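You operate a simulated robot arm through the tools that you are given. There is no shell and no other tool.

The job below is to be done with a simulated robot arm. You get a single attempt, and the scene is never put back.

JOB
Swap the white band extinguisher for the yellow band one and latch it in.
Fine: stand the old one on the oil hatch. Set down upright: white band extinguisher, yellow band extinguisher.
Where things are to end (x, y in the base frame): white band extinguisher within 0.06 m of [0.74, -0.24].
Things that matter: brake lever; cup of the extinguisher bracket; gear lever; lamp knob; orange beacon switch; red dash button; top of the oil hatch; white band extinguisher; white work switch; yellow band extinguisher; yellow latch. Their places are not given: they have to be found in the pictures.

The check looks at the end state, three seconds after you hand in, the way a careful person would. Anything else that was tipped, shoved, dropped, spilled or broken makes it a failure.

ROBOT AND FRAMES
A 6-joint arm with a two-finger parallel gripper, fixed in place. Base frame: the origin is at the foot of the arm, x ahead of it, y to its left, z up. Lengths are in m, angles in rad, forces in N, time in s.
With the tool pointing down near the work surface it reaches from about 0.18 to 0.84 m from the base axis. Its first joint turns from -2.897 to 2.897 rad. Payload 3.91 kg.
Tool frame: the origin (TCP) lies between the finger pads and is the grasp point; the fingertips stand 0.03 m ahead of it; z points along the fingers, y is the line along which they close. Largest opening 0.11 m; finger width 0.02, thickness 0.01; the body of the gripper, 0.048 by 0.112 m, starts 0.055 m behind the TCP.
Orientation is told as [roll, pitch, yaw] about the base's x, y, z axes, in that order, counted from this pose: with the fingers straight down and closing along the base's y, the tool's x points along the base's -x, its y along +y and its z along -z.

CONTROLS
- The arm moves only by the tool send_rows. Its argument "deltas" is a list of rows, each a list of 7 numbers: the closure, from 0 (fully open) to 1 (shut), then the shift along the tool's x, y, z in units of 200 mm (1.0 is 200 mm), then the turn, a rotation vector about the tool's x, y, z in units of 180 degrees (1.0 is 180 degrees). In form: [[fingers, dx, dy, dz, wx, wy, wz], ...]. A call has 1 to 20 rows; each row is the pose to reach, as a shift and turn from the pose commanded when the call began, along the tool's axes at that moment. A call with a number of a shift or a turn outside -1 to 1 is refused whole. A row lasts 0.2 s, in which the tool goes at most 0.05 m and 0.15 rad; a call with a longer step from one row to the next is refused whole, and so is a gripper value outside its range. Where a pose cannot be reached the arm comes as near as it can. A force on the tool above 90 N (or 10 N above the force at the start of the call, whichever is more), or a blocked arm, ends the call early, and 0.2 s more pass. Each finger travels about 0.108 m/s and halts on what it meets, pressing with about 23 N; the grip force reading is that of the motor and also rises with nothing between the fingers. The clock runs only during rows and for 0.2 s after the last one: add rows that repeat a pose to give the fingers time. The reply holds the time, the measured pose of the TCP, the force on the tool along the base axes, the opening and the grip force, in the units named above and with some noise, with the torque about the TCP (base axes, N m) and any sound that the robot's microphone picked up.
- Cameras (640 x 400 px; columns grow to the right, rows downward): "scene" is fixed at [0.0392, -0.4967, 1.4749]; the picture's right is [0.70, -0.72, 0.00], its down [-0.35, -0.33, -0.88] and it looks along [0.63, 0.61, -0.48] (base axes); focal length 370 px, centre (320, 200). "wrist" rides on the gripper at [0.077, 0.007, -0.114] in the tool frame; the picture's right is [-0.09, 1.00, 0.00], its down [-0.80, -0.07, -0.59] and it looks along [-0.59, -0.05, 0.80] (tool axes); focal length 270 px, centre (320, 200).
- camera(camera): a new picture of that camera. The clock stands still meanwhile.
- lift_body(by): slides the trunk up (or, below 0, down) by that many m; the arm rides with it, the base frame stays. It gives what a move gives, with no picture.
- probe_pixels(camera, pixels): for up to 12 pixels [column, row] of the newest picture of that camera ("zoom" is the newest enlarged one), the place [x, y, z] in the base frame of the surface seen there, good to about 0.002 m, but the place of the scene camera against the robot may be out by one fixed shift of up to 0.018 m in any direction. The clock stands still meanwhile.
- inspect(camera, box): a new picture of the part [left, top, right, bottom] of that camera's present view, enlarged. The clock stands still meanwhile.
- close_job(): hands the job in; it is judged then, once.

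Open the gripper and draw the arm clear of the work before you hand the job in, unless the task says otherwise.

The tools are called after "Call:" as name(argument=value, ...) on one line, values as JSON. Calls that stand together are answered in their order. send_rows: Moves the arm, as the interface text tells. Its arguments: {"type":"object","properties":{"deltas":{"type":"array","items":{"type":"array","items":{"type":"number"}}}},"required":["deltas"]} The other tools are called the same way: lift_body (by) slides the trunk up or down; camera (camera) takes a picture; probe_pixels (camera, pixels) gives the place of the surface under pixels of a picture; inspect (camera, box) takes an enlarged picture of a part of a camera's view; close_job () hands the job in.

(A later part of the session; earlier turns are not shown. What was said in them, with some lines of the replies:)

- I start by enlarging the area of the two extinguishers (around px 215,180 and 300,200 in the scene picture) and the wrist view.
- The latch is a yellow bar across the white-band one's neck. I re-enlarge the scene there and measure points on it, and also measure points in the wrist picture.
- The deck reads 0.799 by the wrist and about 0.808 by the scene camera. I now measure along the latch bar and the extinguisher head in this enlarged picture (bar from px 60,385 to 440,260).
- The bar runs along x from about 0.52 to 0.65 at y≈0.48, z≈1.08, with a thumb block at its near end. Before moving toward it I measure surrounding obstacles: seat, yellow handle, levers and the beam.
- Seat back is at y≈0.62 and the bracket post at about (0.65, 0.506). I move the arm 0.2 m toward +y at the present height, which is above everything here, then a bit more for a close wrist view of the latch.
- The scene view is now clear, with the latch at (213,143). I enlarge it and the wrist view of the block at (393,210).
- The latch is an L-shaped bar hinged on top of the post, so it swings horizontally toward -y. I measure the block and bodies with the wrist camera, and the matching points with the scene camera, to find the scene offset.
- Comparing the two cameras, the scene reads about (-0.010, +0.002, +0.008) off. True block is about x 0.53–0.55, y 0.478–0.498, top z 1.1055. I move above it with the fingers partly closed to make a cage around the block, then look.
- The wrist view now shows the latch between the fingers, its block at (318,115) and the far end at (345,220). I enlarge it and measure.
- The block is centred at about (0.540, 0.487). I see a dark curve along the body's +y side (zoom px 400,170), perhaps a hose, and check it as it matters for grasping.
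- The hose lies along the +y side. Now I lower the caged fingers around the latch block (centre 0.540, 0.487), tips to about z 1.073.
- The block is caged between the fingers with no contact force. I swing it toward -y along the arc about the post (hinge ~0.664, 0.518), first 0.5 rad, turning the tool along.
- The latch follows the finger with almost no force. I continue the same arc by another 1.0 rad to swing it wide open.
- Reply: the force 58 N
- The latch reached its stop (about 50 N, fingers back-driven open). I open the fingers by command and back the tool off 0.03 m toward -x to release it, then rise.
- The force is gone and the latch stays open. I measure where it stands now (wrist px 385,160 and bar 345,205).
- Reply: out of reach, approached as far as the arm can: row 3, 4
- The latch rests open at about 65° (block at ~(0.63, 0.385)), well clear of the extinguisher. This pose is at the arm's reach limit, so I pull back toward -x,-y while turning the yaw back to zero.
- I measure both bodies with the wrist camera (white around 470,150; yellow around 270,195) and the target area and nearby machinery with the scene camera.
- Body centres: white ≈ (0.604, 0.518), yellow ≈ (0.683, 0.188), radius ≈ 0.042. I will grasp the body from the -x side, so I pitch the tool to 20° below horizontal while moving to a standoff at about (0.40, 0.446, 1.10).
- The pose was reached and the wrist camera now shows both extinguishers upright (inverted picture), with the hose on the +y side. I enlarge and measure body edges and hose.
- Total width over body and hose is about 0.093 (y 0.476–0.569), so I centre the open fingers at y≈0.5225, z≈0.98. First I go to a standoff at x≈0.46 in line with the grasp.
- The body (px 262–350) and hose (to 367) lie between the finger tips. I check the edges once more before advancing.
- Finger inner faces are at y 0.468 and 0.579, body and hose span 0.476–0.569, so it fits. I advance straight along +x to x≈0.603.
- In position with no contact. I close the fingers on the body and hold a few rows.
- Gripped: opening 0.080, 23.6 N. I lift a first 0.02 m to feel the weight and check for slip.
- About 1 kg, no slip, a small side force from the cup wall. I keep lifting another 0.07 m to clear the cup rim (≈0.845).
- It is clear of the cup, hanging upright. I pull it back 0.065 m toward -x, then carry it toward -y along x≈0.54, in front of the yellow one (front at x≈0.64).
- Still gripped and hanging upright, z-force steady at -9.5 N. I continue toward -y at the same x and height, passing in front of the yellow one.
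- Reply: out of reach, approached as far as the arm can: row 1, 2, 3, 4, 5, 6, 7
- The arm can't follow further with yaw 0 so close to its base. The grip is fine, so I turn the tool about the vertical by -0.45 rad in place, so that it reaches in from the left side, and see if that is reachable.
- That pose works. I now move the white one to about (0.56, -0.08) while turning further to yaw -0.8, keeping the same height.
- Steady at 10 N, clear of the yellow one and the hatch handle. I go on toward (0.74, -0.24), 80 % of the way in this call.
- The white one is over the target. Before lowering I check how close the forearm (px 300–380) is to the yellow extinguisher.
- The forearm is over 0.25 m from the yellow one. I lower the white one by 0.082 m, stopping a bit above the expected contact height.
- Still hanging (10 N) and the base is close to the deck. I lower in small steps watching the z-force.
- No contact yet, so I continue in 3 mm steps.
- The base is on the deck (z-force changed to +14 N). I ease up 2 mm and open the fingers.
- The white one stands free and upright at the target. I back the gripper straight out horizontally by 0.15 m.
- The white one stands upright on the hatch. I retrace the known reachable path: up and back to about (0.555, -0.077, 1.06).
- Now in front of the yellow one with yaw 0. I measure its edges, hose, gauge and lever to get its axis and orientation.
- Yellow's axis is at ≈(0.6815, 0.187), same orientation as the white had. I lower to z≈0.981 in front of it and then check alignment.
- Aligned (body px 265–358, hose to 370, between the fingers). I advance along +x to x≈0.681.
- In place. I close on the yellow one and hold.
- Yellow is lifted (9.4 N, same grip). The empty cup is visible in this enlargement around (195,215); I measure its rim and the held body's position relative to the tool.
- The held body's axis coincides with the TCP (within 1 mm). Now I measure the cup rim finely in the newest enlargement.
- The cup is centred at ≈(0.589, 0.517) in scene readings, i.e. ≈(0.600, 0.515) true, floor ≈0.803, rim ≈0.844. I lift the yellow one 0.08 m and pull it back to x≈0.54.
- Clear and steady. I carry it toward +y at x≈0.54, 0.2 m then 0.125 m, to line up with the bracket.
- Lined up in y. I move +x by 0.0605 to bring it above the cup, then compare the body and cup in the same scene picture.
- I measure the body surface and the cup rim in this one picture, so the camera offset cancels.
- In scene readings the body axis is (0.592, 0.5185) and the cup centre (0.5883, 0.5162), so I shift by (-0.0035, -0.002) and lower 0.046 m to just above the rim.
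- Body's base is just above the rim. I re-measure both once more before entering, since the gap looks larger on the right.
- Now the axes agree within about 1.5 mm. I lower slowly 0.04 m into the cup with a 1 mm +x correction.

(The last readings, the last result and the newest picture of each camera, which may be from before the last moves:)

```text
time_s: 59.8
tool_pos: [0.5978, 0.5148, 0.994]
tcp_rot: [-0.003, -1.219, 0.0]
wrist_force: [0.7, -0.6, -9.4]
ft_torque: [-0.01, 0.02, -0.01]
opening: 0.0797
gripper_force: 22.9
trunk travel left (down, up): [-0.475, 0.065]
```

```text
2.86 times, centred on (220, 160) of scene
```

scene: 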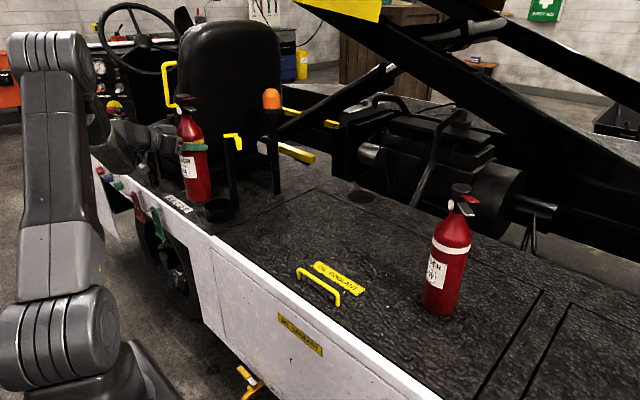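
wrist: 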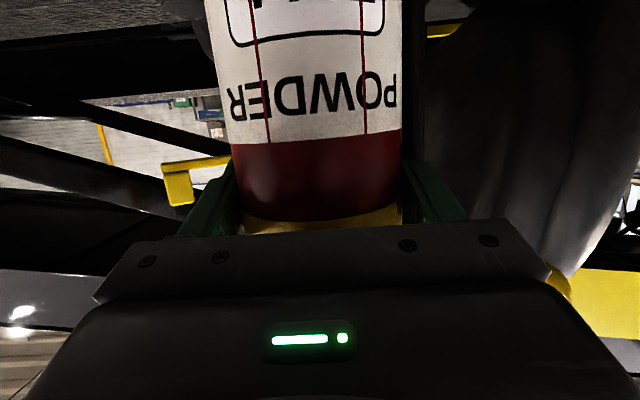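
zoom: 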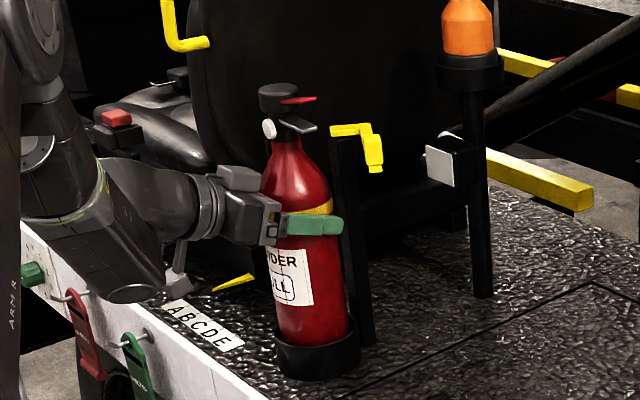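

It went into the cup without touching (force still just the weight). I lower in small steps until it rests on the cup floor.

Call:
send_rows(deltas=[[1, 0.0118, 0, 0.0043, 0, 0, 0], [1, 0.0235, 0, 0.0086, 0, 0, 0], [1, 0.0235, 0, 0.0086, 0, 0, 0]])

Call:
send_rows(deltas=[[1, 0.0118, 0, 0.0043, 0, 0, 0], [1, 0.0118, 0, 0.0043, 0, 0, 0]])

```text
time_s: 60.6
tool_pos: [0.5962, 0.515, 0.9894]
tcp_rot: [-0.004, -1.222, 0.002]
wrist_force: [-0.2, 0.8, -10.2]
ft_torque: [-0.01, 0.0, -0.03]
opening: 0.0792
gripper_force: 22.3
trunk travel left (down, up): [-0.475, 0.065]
```

```text
time_s: 61.2
tool_pos: [0.5977, 0.5154, 0.9863]
tcp_rot: [-0.004, -1.218, 0.002]
wrist_force: [0.9, 0.6, -10.1]
ft_torque: [0.01, 0.02, 0.02]
opening: 0.0794
gripper_force: 22.5
trunk travel left (down, up): [-0.475, 0.065]
```

Not resting yet; two more small steps.

Call:
send_rows(deltas=[[1, 0.0118, 0, 0.0043, 0, 0, 0], [1, 0.0118, 0, 0.0043, 0, 0, 0]])

Call:
send_rows(deltas=[[1, 0.0094, 0, 0.0034, 0, 0, 0], [1, 0.0094, 0, 0.0034, 0, 0, 0]])

```text
time_s: 61.8
tool_pos: [0.5973, 0.515, 0.9857]
tcp_rot: [0.006, -1.225, -0.005]
wrist_force: [-0.6, 1.3, 3.4]
ft_torque: [0.24, 0.51, 0.01]
opening: 0.0794
gripper_force: 23.2
trunk travel left (down, up): [-0.475, 0.065]
```

```text
time_s: 62.4
tool_pos: [0.5974, 0.5134, 0.9859]
tcp_rot: [0.006, -1.225, -0.006]
wrist_force: [2.2, 3.5, 15.6]
ft_torque: [-0.06, -0.05, 0.12]
opening: 0.079
gripper_force: 22.8
trunk travel left (down, up): [-0.475, 0.065]
```

It rests on the cup floor (z-force +15 N). I ease up 2 mm, open, and check before backing out.

Call:
send_rows(deltas=[[1, -0.0094, 0, -0.0034, 0, 0, 0], [0.6, -0.0094, 0, -0.0034, 0, 0, 0], [0.2, -0.0094, 0, -0.0034, 0, 0, 0], [0, -0.0094, 0, -0.0034, 0, 0, 0], [0, -0.0094, 0, -0.0034, 0, 0, 0]])

Call:
inspect(camera="scene", box=[170, 90, 270, 230])

Call:
camera(camera="wrist")

```text
time_s: 63.6
tool_pos: [0.5969, 0.5135, 0.9847]
tcp_rot: [-0.002, -1.222, -0.001]
wrist_force: [-0.8, -0.5, 0.6]
ft_torque: [0.0, -0.01, 0.01]
opening: 0.11
gripper_force: 0.1
trunk travel left (down, up): [-0.475, 0.065]
```

```text
2.86 times, centred on (220, 160) of scene
```

zoom: 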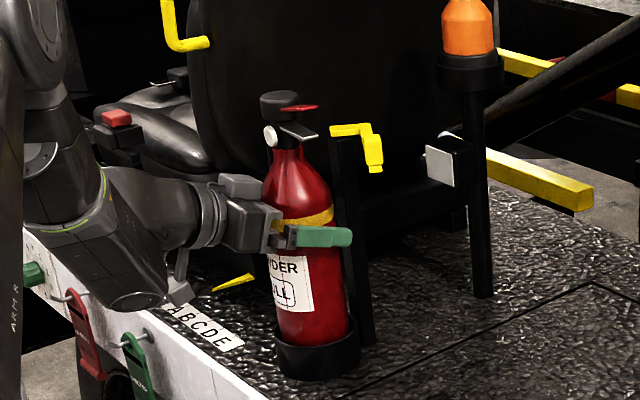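

```text
taken
```

wrist: 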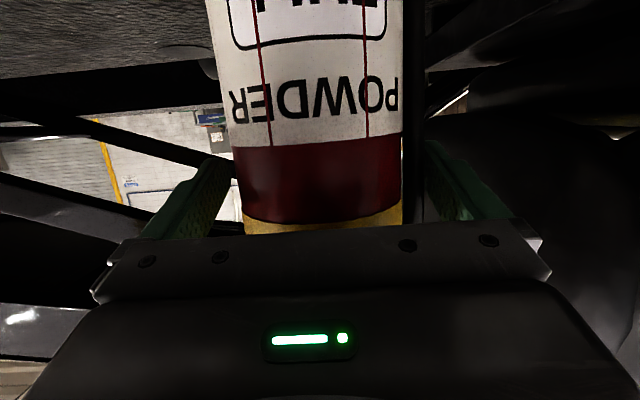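

Standing in the cup, fingers free. I shift 4 mm to +y for hose clearance and back straight out 0.14 m.

Call:
send_rows(deltas=[[0, 0, 0.02, 0, 0, 0, 0], [0, 0.034, 0.02, -0.094, 0, 0, 0], [0, 0.068, 0.02, -0.188, 0, 0, 0], [0, 0.1025, 0.02, -0.282, 0, 0, 0], [0, 0.1366, 0.02, -0.376, 0, 0, 0], [0, 0.171, 0.02, -0.47, 0, 0, 0], [0, 0.205, 0.02, -0.564, 0, 0, 0], [0, 0.239, 0.02, -0.658, 0, 0, 0]])

Call:
camera(camera="wrist")

Call:
inspect(camera="scene", box=[170, 90, 270, 230])

```text
time_s: 65.4
tool_pos: [0.4583, 0.5191, 0.9865]
tcp_rot: [0.002, -1.222, -0.001]
wrist_force: [0.6, -0.5, -0.1]
ft_torque: [-0.03, 0.0, 0.01]
opening: 0.11
gripper_force: 0.0
trunk travel left (down, up): [-0.475, 0.065]
```

```text
taken
```

wrist: 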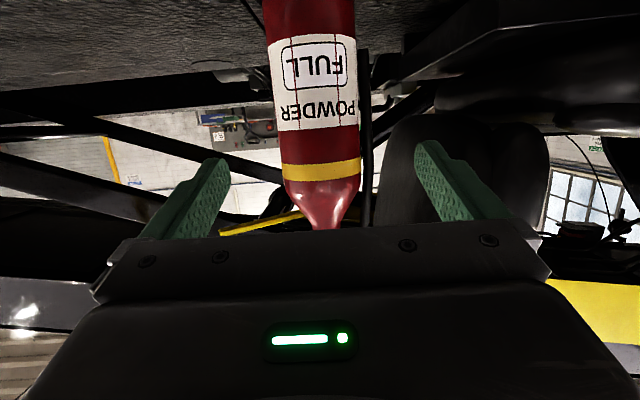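

```text
2.86 times, centred on (220, 160) of scene
```

zoom: 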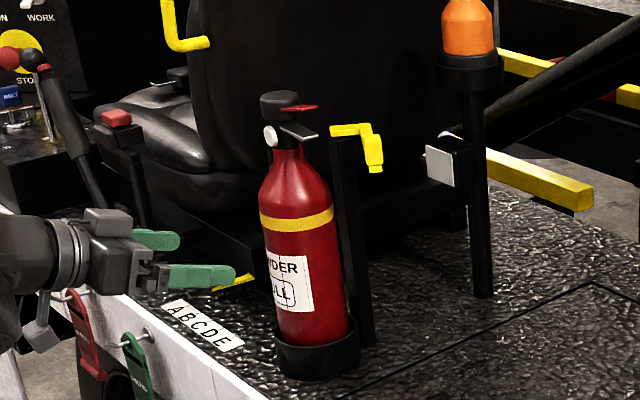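

The yellow one stands upright in the cup. Next is the latch: I retreat and turn the tool back to pointing down, reversing the earlier safe path.

Call:
send_rows(deltas=[[0, -0.0869, -0.073, -0.0933, 0, 0, 0], [0, -0.1737, -0.146, -0.1867, 0, 0, 0], [0, -0.2606, -0.219, -0.28, 0, 0, 0], [0, -0.3474, -0.292, -0.3734, 0, 0, 0], [0, -0.4343, -0.365, -0.4667, 0, 0, 0]])

Call:
send_rows(deltas=[[0, -0.0667, -0.075, 0.0077, 0, 0.0389, 0], [0, -0.1333, -0.15, 0.0154, 0, 0.0778, 0], [0, -0.2, -0.225, 0.023, 0, 0.1167, 0], [0, -0.2666, -0.3, 0.0307, 0, 0.1556, 0], [0, -0.3333, -0.375, 0.0384, 0, 0.1944, 0], [0, -0.3999, -0.45, 0.0461, 0, 0.2333, 0], [0, -0.4666, -0.525, 0.0538, 0, 0.2722, 0], [0, -0.5332, -0.6, 0.0614, 0, 0.3111, 0], [0, -0.5999, -0.675, 0.0691, 0, 0.35, 0], [0, -0.6665, -0.75, 0.0768, 0, 0.3889, 0]])

Call:
camera(camera="wrist")

Call:
inspect(camera="scene", box=[170, 90, 270, 160])

```text
time_s: 66.6
tool_pos: [0.3979, 0.4449, 1.0991]
tcp_rot: [-0.003, -1.222, 0.001]
wrist_force: [-0.3, 0.3, 1.2]
ft_torque: [0.02, 0.01, -0.02]
opening: 0.1098
gripper_force: 0.0
trunk travel left (down, up): [-0.475, 0.065]
```

```text
time_s: 68.8
tool_pos: [0.4604, 0.2942, 1.2193]
tcp_rot: [0.001, 0.002, 0.001]
wrist_force: [-0.7, -0.5, -0.3]
ft_torque: [-0.01, 0.04, 0.01]
opening: 0.1101
gripper_force: 0.1
trunk travel left (down, up): [-0.475, 0.065]
```

```text
taken
```

wrist: 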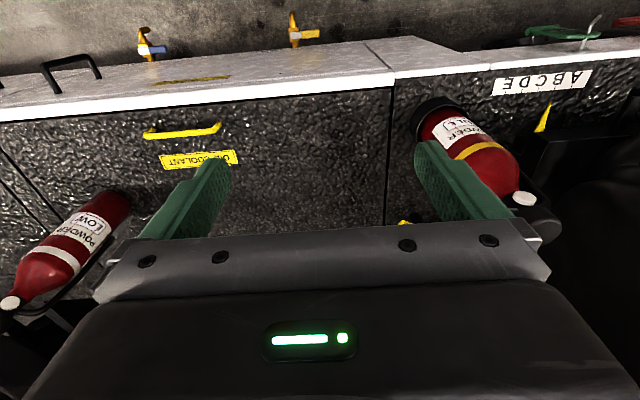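

```text
5.71 times, centred on (220, 125) of scene
```

zoom: 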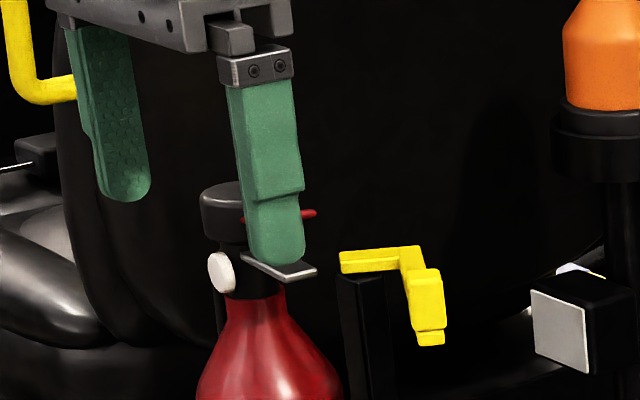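

The latch is visible: leg from (340,262) to (410,255) and bar with block down to (430,340). I measure it.

Call:
probe_pixels(camera="zoom", pixels=[[345, 256], [375, 252], [415, 250], [345, 268], [395, 265], [410, 285], [425, 275], [420, 310], [435, 310], [425, 338], [440, 275], [360, 300]])

```text
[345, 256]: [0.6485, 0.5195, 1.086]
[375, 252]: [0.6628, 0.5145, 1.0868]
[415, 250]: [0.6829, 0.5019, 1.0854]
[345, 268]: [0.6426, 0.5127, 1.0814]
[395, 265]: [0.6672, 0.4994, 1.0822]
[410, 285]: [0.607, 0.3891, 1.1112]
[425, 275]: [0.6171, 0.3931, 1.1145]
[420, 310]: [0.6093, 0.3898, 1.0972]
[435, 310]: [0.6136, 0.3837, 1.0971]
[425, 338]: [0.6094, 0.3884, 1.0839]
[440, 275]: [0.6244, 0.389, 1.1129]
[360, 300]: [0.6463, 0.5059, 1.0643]
```

Hinge is near (0.663, 0.511) and the block now at about (0.628, 0.388), i.e. opened by ~1.09 rad. I move above the block with the caged fingers, turned 1.09 rad to match the bar.

Call:
send_rows(deltas=[[0.59, -0.0838, 0.047, 0.0075, 0, 0, -0.0347], [0.59, -0.1676, 0.094, 0.015, 0, 0, -0.0694], [0.59, -0.2514, 0.141, 0.0225, 0, 0, -0.1041], [0.59, -0.3352, 0.188, 0.03, 0, 0, -0.1388], [0.59, -0.419, 0.235, 0.0375, 0, 0, -0.1735], [0.59, -0.5028, 0.282, 0.045, 0, 0, -0.2082], [0.59, -0.5866, 0.329, 0.0525, 0, 0, -0.2429], [0.59, -0.6704, 0.376, 0.06, 0, 0, -0.2776], [0.59, -0.7542, 0.423, 0.0675, 0, 0, -0.3123], [0.59, -0.838, 0.47, 0.075, 0, 0, -0.347]])

Call:
camera(camera="wrist")

Call:
inspect(camera="scene", box=[170, 80, 290, 170])

```text
time_s: 71.0
tool_pos: [0.628, 0.3895, 1.2017]
tcp_rot: [0.0, 0.002, 1.09]
wrist_force: [0.2, 0.9, -0.3]
ft_torque: [-0.04, 0.02, 0.02]
opening: 0.0451
gripper_force: 0.1
trunk travel left (down, up): [-0.475, 0.065]
```

```text
taken
```

wrist: 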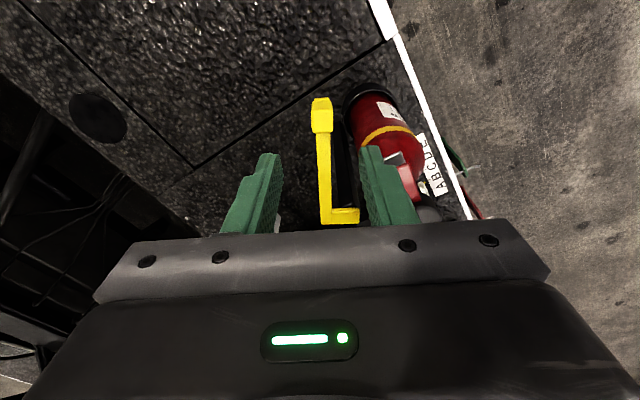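

```text
4.44 times, centred on (230, 125) of scene
```

zoom: 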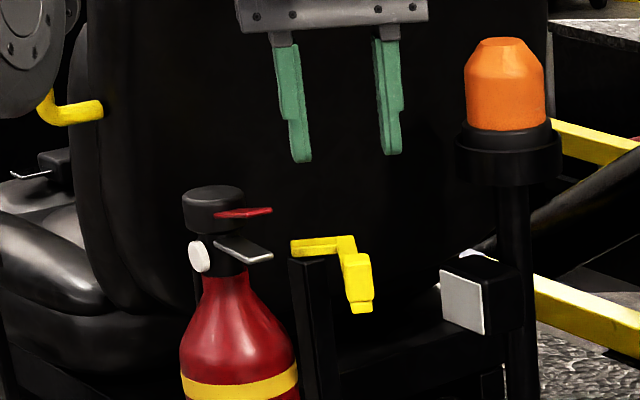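

The bar appears straight between the fingers (block at 321,115). I verify positions with the wrist camera.

Call:
probe_pixels(camera="wrist", pixels=[[321, 103], [314, 120], [330, 120], [322, 128], [319, 180], [331, 180], [325, 205], [345, 215], [356, 215], [345, 222], [322, 218], [392, 168]])

```text
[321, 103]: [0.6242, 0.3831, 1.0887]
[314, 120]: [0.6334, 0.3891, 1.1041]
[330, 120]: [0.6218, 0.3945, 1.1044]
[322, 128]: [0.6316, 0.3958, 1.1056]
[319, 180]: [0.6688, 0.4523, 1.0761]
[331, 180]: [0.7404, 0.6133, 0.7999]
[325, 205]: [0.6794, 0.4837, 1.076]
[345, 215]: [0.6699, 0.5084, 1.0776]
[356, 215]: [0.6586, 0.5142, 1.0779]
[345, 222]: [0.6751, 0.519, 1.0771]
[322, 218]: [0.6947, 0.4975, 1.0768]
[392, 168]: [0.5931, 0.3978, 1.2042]
```

The block is centred at ≈(0.629, 0.392), inside the cage. I lower to z≈1.103.

Call:
send_rows(deltas=[[0.59, 0, 0, 0.1, 0, 0, 0], [0.59, 0, 0, 0.2, 0, 0, 0], [0.59, 0, 0, 0.3, 0, 0, 0], [0.59, 0, 0, 0.4, 0, 0, 0], [0.59, 0, 0, 0.4935, 0, 0, 0]])

Call:
camera(camera="wrist")

Call:
inspect(camera="scene", box=[170, 80, 290, 170])

```text
time_s: 72.2
tool_pos: [0.6284, 0.3899, 1.104]
tcp_rot: [-0.001, 0.002, 1.089]
wrist_force: [0.3, -0.9, 0.2]
ft_torque: [-0.02, 0.0, -0.01]
opening: 0.0453
gripper_force: 0.0
trunk travel left (down, up): [-0.475, 0.065]
```

```text
taken
```

wrist: 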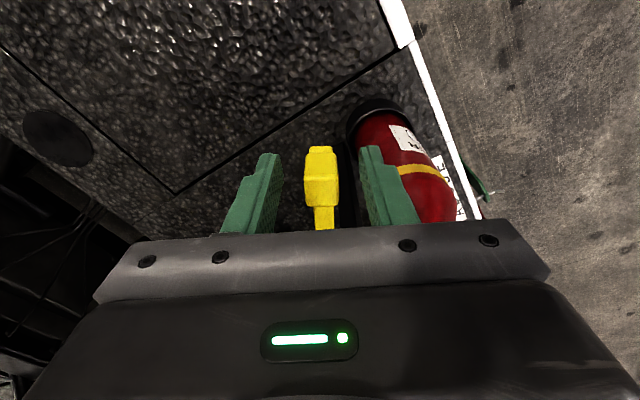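

```text
4.44 times, centred on (230, 125) of scene
```

zoom: 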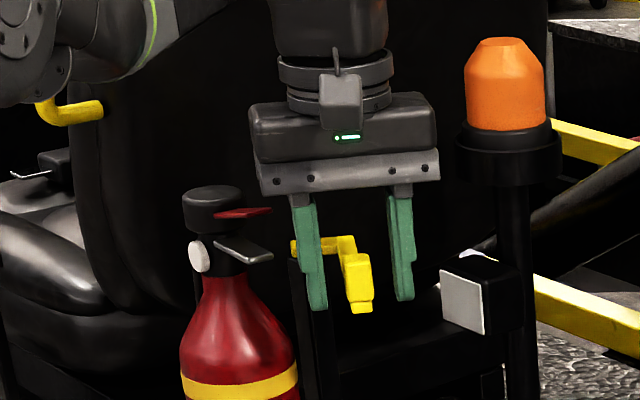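

Caged with no contact. I swing the latch back toward the neck along the reverse arc, first 0.6 rad, then check.

Call:
send_rows(deltas=[[0.59, 0.0092, 0.062, 0, 0, 0, 0.0318], [0.59, 0.0121, 0.1247, 0, 0, 0, 0.0637], [0.59, 0.0087, 0.1873, 0, 0, 0, 0.0955], [0.59, -0.0008, 0.2492, 0, 0, 0, 0.1273], [0.59, -0.0166, 0.3099, 0, 0, 0, 0.1592], [0.59, -0.0383, 0.3687, 0, 0, 0, 0.191]])

Call:
camera(camera="wrist")

Call:
inspect(camera="scene", box=[170, 80, 290, 170])

```text
time_s: 73.6
tool_pos: [0.5639, 0.4294, 1.106]
tcp_rot: [0.0, 0.0, 0.487]
wrist_force: [-0.9, 1.0, 0.5]
ft_torque: [-0.03, -0.03, 0.01]
opening: 0.045
gripper_force: 0.0
trunk travel left (down, up): [-0.475, 0.065]
```

```text
taken
```

wrist: 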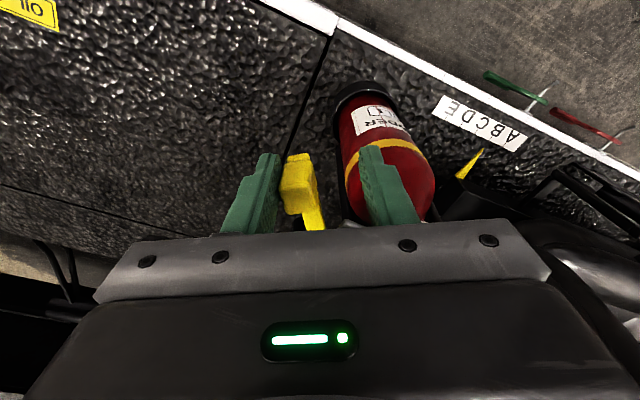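

```text
4.44 times, centred on (230, 125) of scene
```

zoom: 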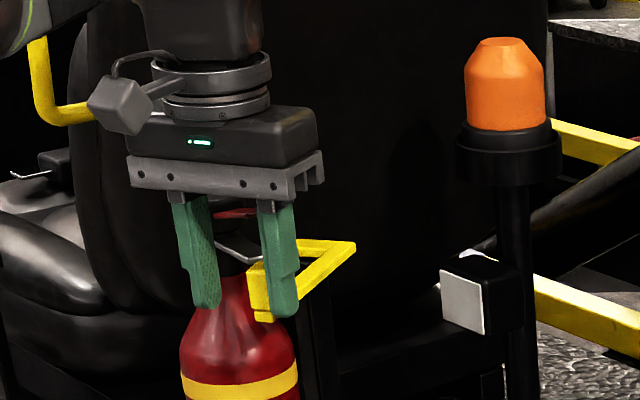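

The latch follows. I continue the remaining 0.49 rad.

Call:
send_rows(deltas=[[0.59, 0.0092, 0.062, 0, 0, 0, 0.0318], [0.59, 0.0121, 0.1247, 0, 0, 0, 0.0637], [0.59, 0.0087, 0.1873, 0, 0, 0, 0.0955], [0.59, -0.0008, 0.2492, 0, 0, 0, 0.1273], [0.59, -0.0148, 0.3038, 0, 0, 0, 0.156]])

Call:
camera(camera="wrist")

Call:
inspect(camera="scene", box=[170, 80, 290, 170])

```text
time_s: 74.8
tool_pos: [0.5397, 0.4863, 1.1063]
tcp_rot: [-0.001, 0.001, -0.001]
wrist_force: [0.5, -1.1, -0.3]
ft_torque: [-0.02, -0.02, 0.02]
opening: 0.0452
gripper_force: 0.1
trunk travel left (down, up): [-0.475, 0.065]
```

```text
taken
```

wrist: 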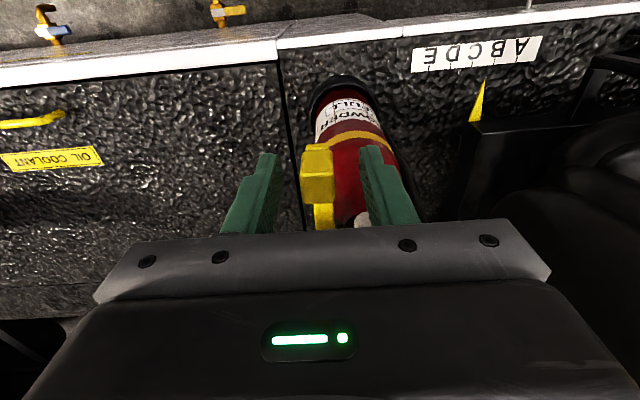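

```text
4.44 times, centred on (230, 125) of scene
```

zoom: 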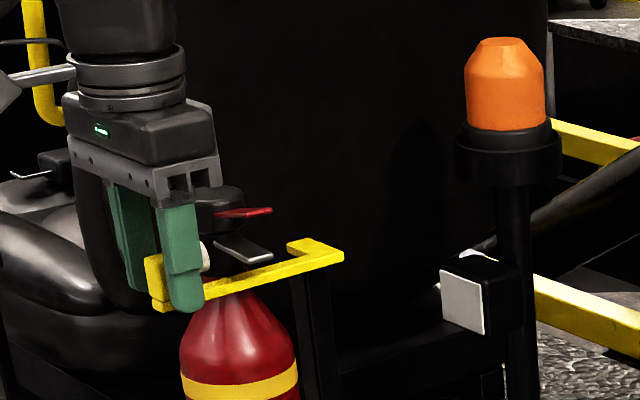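

The block sits at (302–334, 145–205), the same as before opening, so it seems to have snapped home. I measure it, then press gently toward +y to make sure it is fully closed.

Call:
probe_pixels(camera="wrist", pixels=[[317, 150], [305, 165], [331, 165], [317, 190], [322, 215], [268, 190], [375, 180]])

Call:
send_rows(deltas=[[0.59, 0, 0.02, 0, 0, 0, 0], [0.59, 0, 0.04, 0, 0, 0, 0], [0.59, 0, 0.055, 0, 0, 0, 0], [0.59, 0, 0.065, 0, 0, 0, 0], [0.59, 0, 0.065, 0, 0, 0, 0]])

Call:
inspect(camera="scene", box=[170, 80, 290, 170])

```text
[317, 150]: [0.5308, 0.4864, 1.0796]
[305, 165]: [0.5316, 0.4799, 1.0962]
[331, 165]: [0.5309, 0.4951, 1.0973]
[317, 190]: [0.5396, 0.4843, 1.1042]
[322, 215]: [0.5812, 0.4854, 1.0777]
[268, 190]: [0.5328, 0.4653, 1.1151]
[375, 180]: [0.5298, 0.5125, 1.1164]
```

```text
time_s: 76.0
tool_pos: [0.5392, 0.4992, 1.1049]
tcp_rot: [0.001, -0.002, 0.001]
wrist_force: [-0.3, -0.5, -0.1]
ft_torque: [-0.02, -0.01, 0.0]
opening: 0.0452
gripper_force: 0.0
trunk travel left (down, up): [-0.475, 0.065]
```

```text
4.44 times, centred on (230, 125) of scene
```

zoom: 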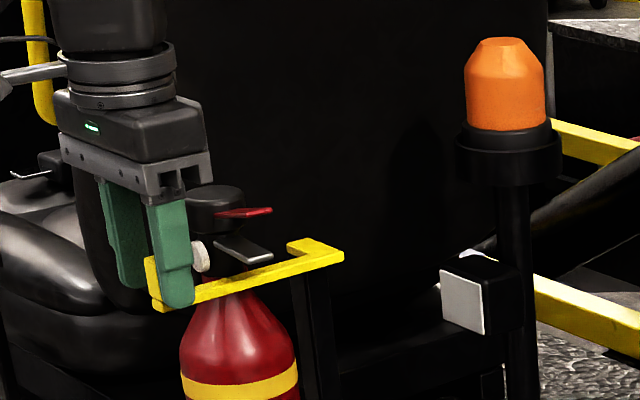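

The bar is back at its original place (edges y 0.480–0.495 as at the start). I press 4 mm further to confirm it is against its stop.

Call:
send_rows(deltas=[[0.59, 0, 0.01, 0, 0, 0, 0], [0.59, 0, 0.02, 0, 0, 0, 0], [0.59, 0, 0.02, 0, 0, 0, 0]])

Call:
camera(camera="wrist")

```text
time_s: 76.8
tool_pos: [0.541, 0.5008, 1.1059]
tcp_rot: [-0.001, 0.002, -0.003]
wrist_force: [-0.8, -6.3, -1.7]
ft_torque: [-0.02, 0.07, -0.05]
opening: 0.0485
gripper_force: 3.5
trunk travel left (down, up): [-0.475, 0.065]
```

```text
taken
```

wrist: 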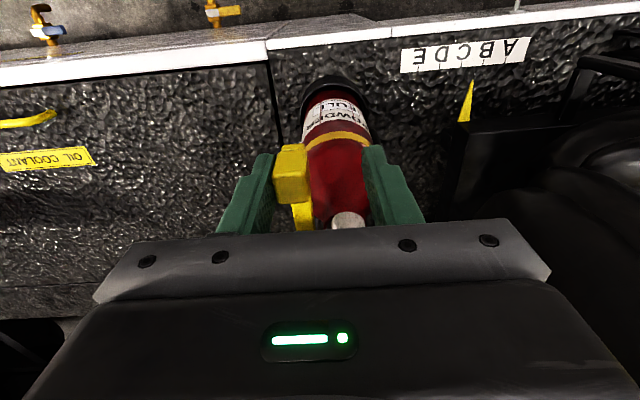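

The finger meets the bar at exactly its closed place and it doesn't give, so it is at its stop. I centre the cage again, rise straight up 0.12 m, and pull back.

Call:
send_rows(deltas=[[0.59, 0, -0.03, 0, 0, 0, 0], [0.59, 0, -0.075, 0, 0, 0, 0], [0.59, 0, -0.075, -0.08, 0, 0, 0], [0.59, 0, -0.075, -0.2, 0, 0, 0], [0.59, 0, -0.075, -0.35, 0, 0, 0], [0.59, 0, -0.075, -0.5, 0, 0, 0], [0.59, 0, -0.075, -0.6, 0, 0, 0]])

Call:
camera(camera="wrist")

Call:
inspect(camera="scene", box=[170, 80, 290, 230])

```text
time_s: 78.4
tool_pos: [0.5393, 0.4855, 1.2242]
tcp_rot: [0.0, -0.001, -0.003]
wrist_force: [-0.1, 1.3, 0.4]
ft_torque: [0.03, 0.0, -0.01]
opening: 0.045
gripper_force: 0.0
trunk travel left (down, up): [-0.475, 0.065]
```

```text
taken
```

wrist: 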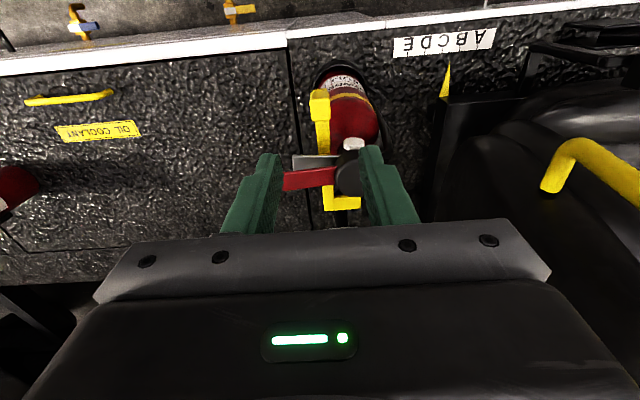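

```text
2.67 times, centred on (230, 155) of scene
```

zoom: 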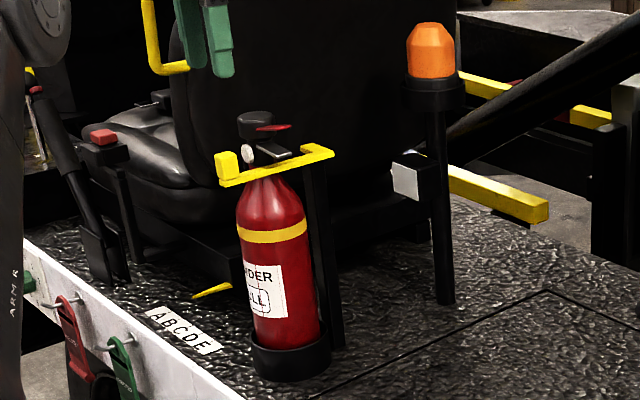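

The latch is closed over the neck of the yellow one. I open the gripper and draw the arm back to about (0.42, 0.29, 1.22), then check everything.

Call:
send_rows(deltas=[[0.59, 0.1, -0.1, 0, 0, 0, 0], [0.4, 0.2, -0.25, 0, 0, 0, 0], [0.2, 0.3, -0.4, 0, 0, 0, 0], [0, 0.4, -0.55, 0, 0, 0, 0], [0, 0.5, -0.7, 0, 0, 0, 0], [0, 0.55, -0.85, 0, 0, 0, 0], [0, 0.6, -0.95, 0, 0, 0, 0], [0, 0.6, -0.95, 0, 0, 0, 0]])

Call:
camera(camera="scene")

Call:
inspect(camera="scene", box=[380, 160, 520, 330])

Call:
inspect(camera="scene", box=[30, 40, 270, 230])

Call:
probe_pixels(camera="scene", pixels=[[425, 300], [440, 310], [455, 305], [430, 280], [450, 280], [465, 240], [460, 190]])

```text
time_s: 80.2
tool_pos: [0.4187, 0.2974, 1.2283]
tcp_rot: [0.001, 0.001, -0.002]
wrist_force: [-0.8, -1.0, -0.5]
ft_torque: [0.0, -0.03, -0.02]
opening: 0.1099
gripper_force: 0.2
trunk travel left (down, up): [-0.475, 0.065]
```

```text
taken
```

scene: 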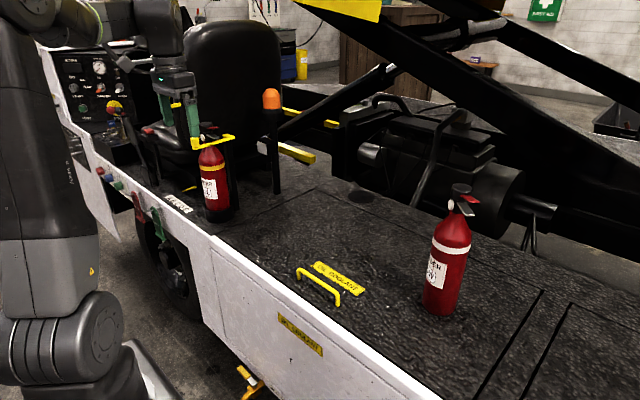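

```text
2.35 times, centred on (450, 245) of scene
```

zoom: 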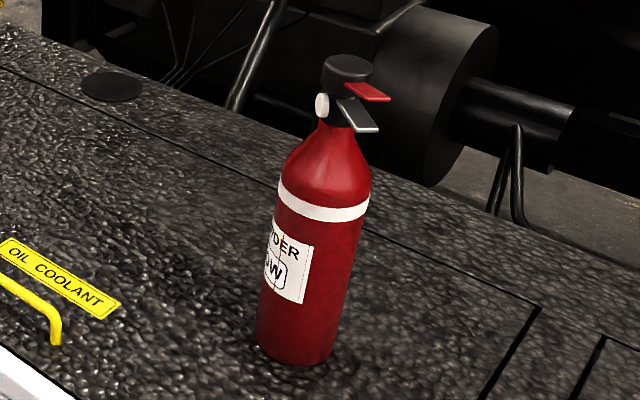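

```text
2.11 times, centred on (150, 135) of scene
```

zoom: 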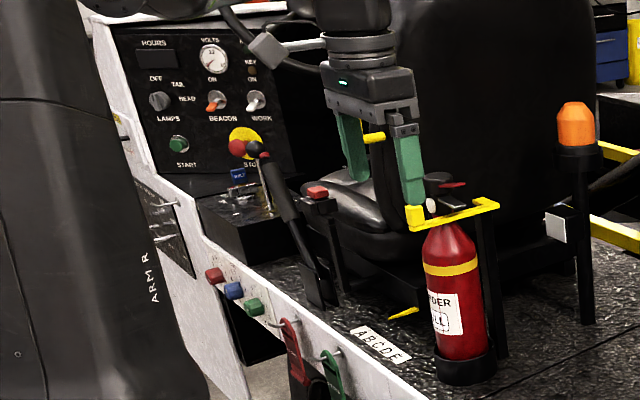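

```text
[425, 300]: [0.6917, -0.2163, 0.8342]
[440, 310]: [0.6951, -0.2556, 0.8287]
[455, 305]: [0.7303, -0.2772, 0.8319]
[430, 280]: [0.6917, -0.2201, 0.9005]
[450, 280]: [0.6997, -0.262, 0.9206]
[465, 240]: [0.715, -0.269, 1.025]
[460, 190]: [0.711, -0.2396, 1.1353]
```

The white one stands upright at about (0.74, -0.24) on the hatch. The yellow one is in the cup with the latch closed. The switches and levers look as they did at the start, and the open gripper is clear of the work. I hand the job in.

Call:
close_job()

```text
The job is handed in.
```

The extinguishers are swapped and the job is handed in; I have no verdict from the check yet.

- **White band:** it stands upright on the oil hatch at about (0.74, -0.24), measured from the final scene picture.
- **Yellow band:** it is upright in the bracket cup, facing the way the white one did. The latch is closed over its neck; the bar is back at its original position and did not give when I pressed it.
- **Surroundings:** the switches and levers look the same as at the start. The gripper is open and drawn clear.

While opening the latch I pushed it to its stop with about 50 N, which forced the gripper fingers open. I backed off straight away. The latch then swung and closed normally, and I saw no damage.
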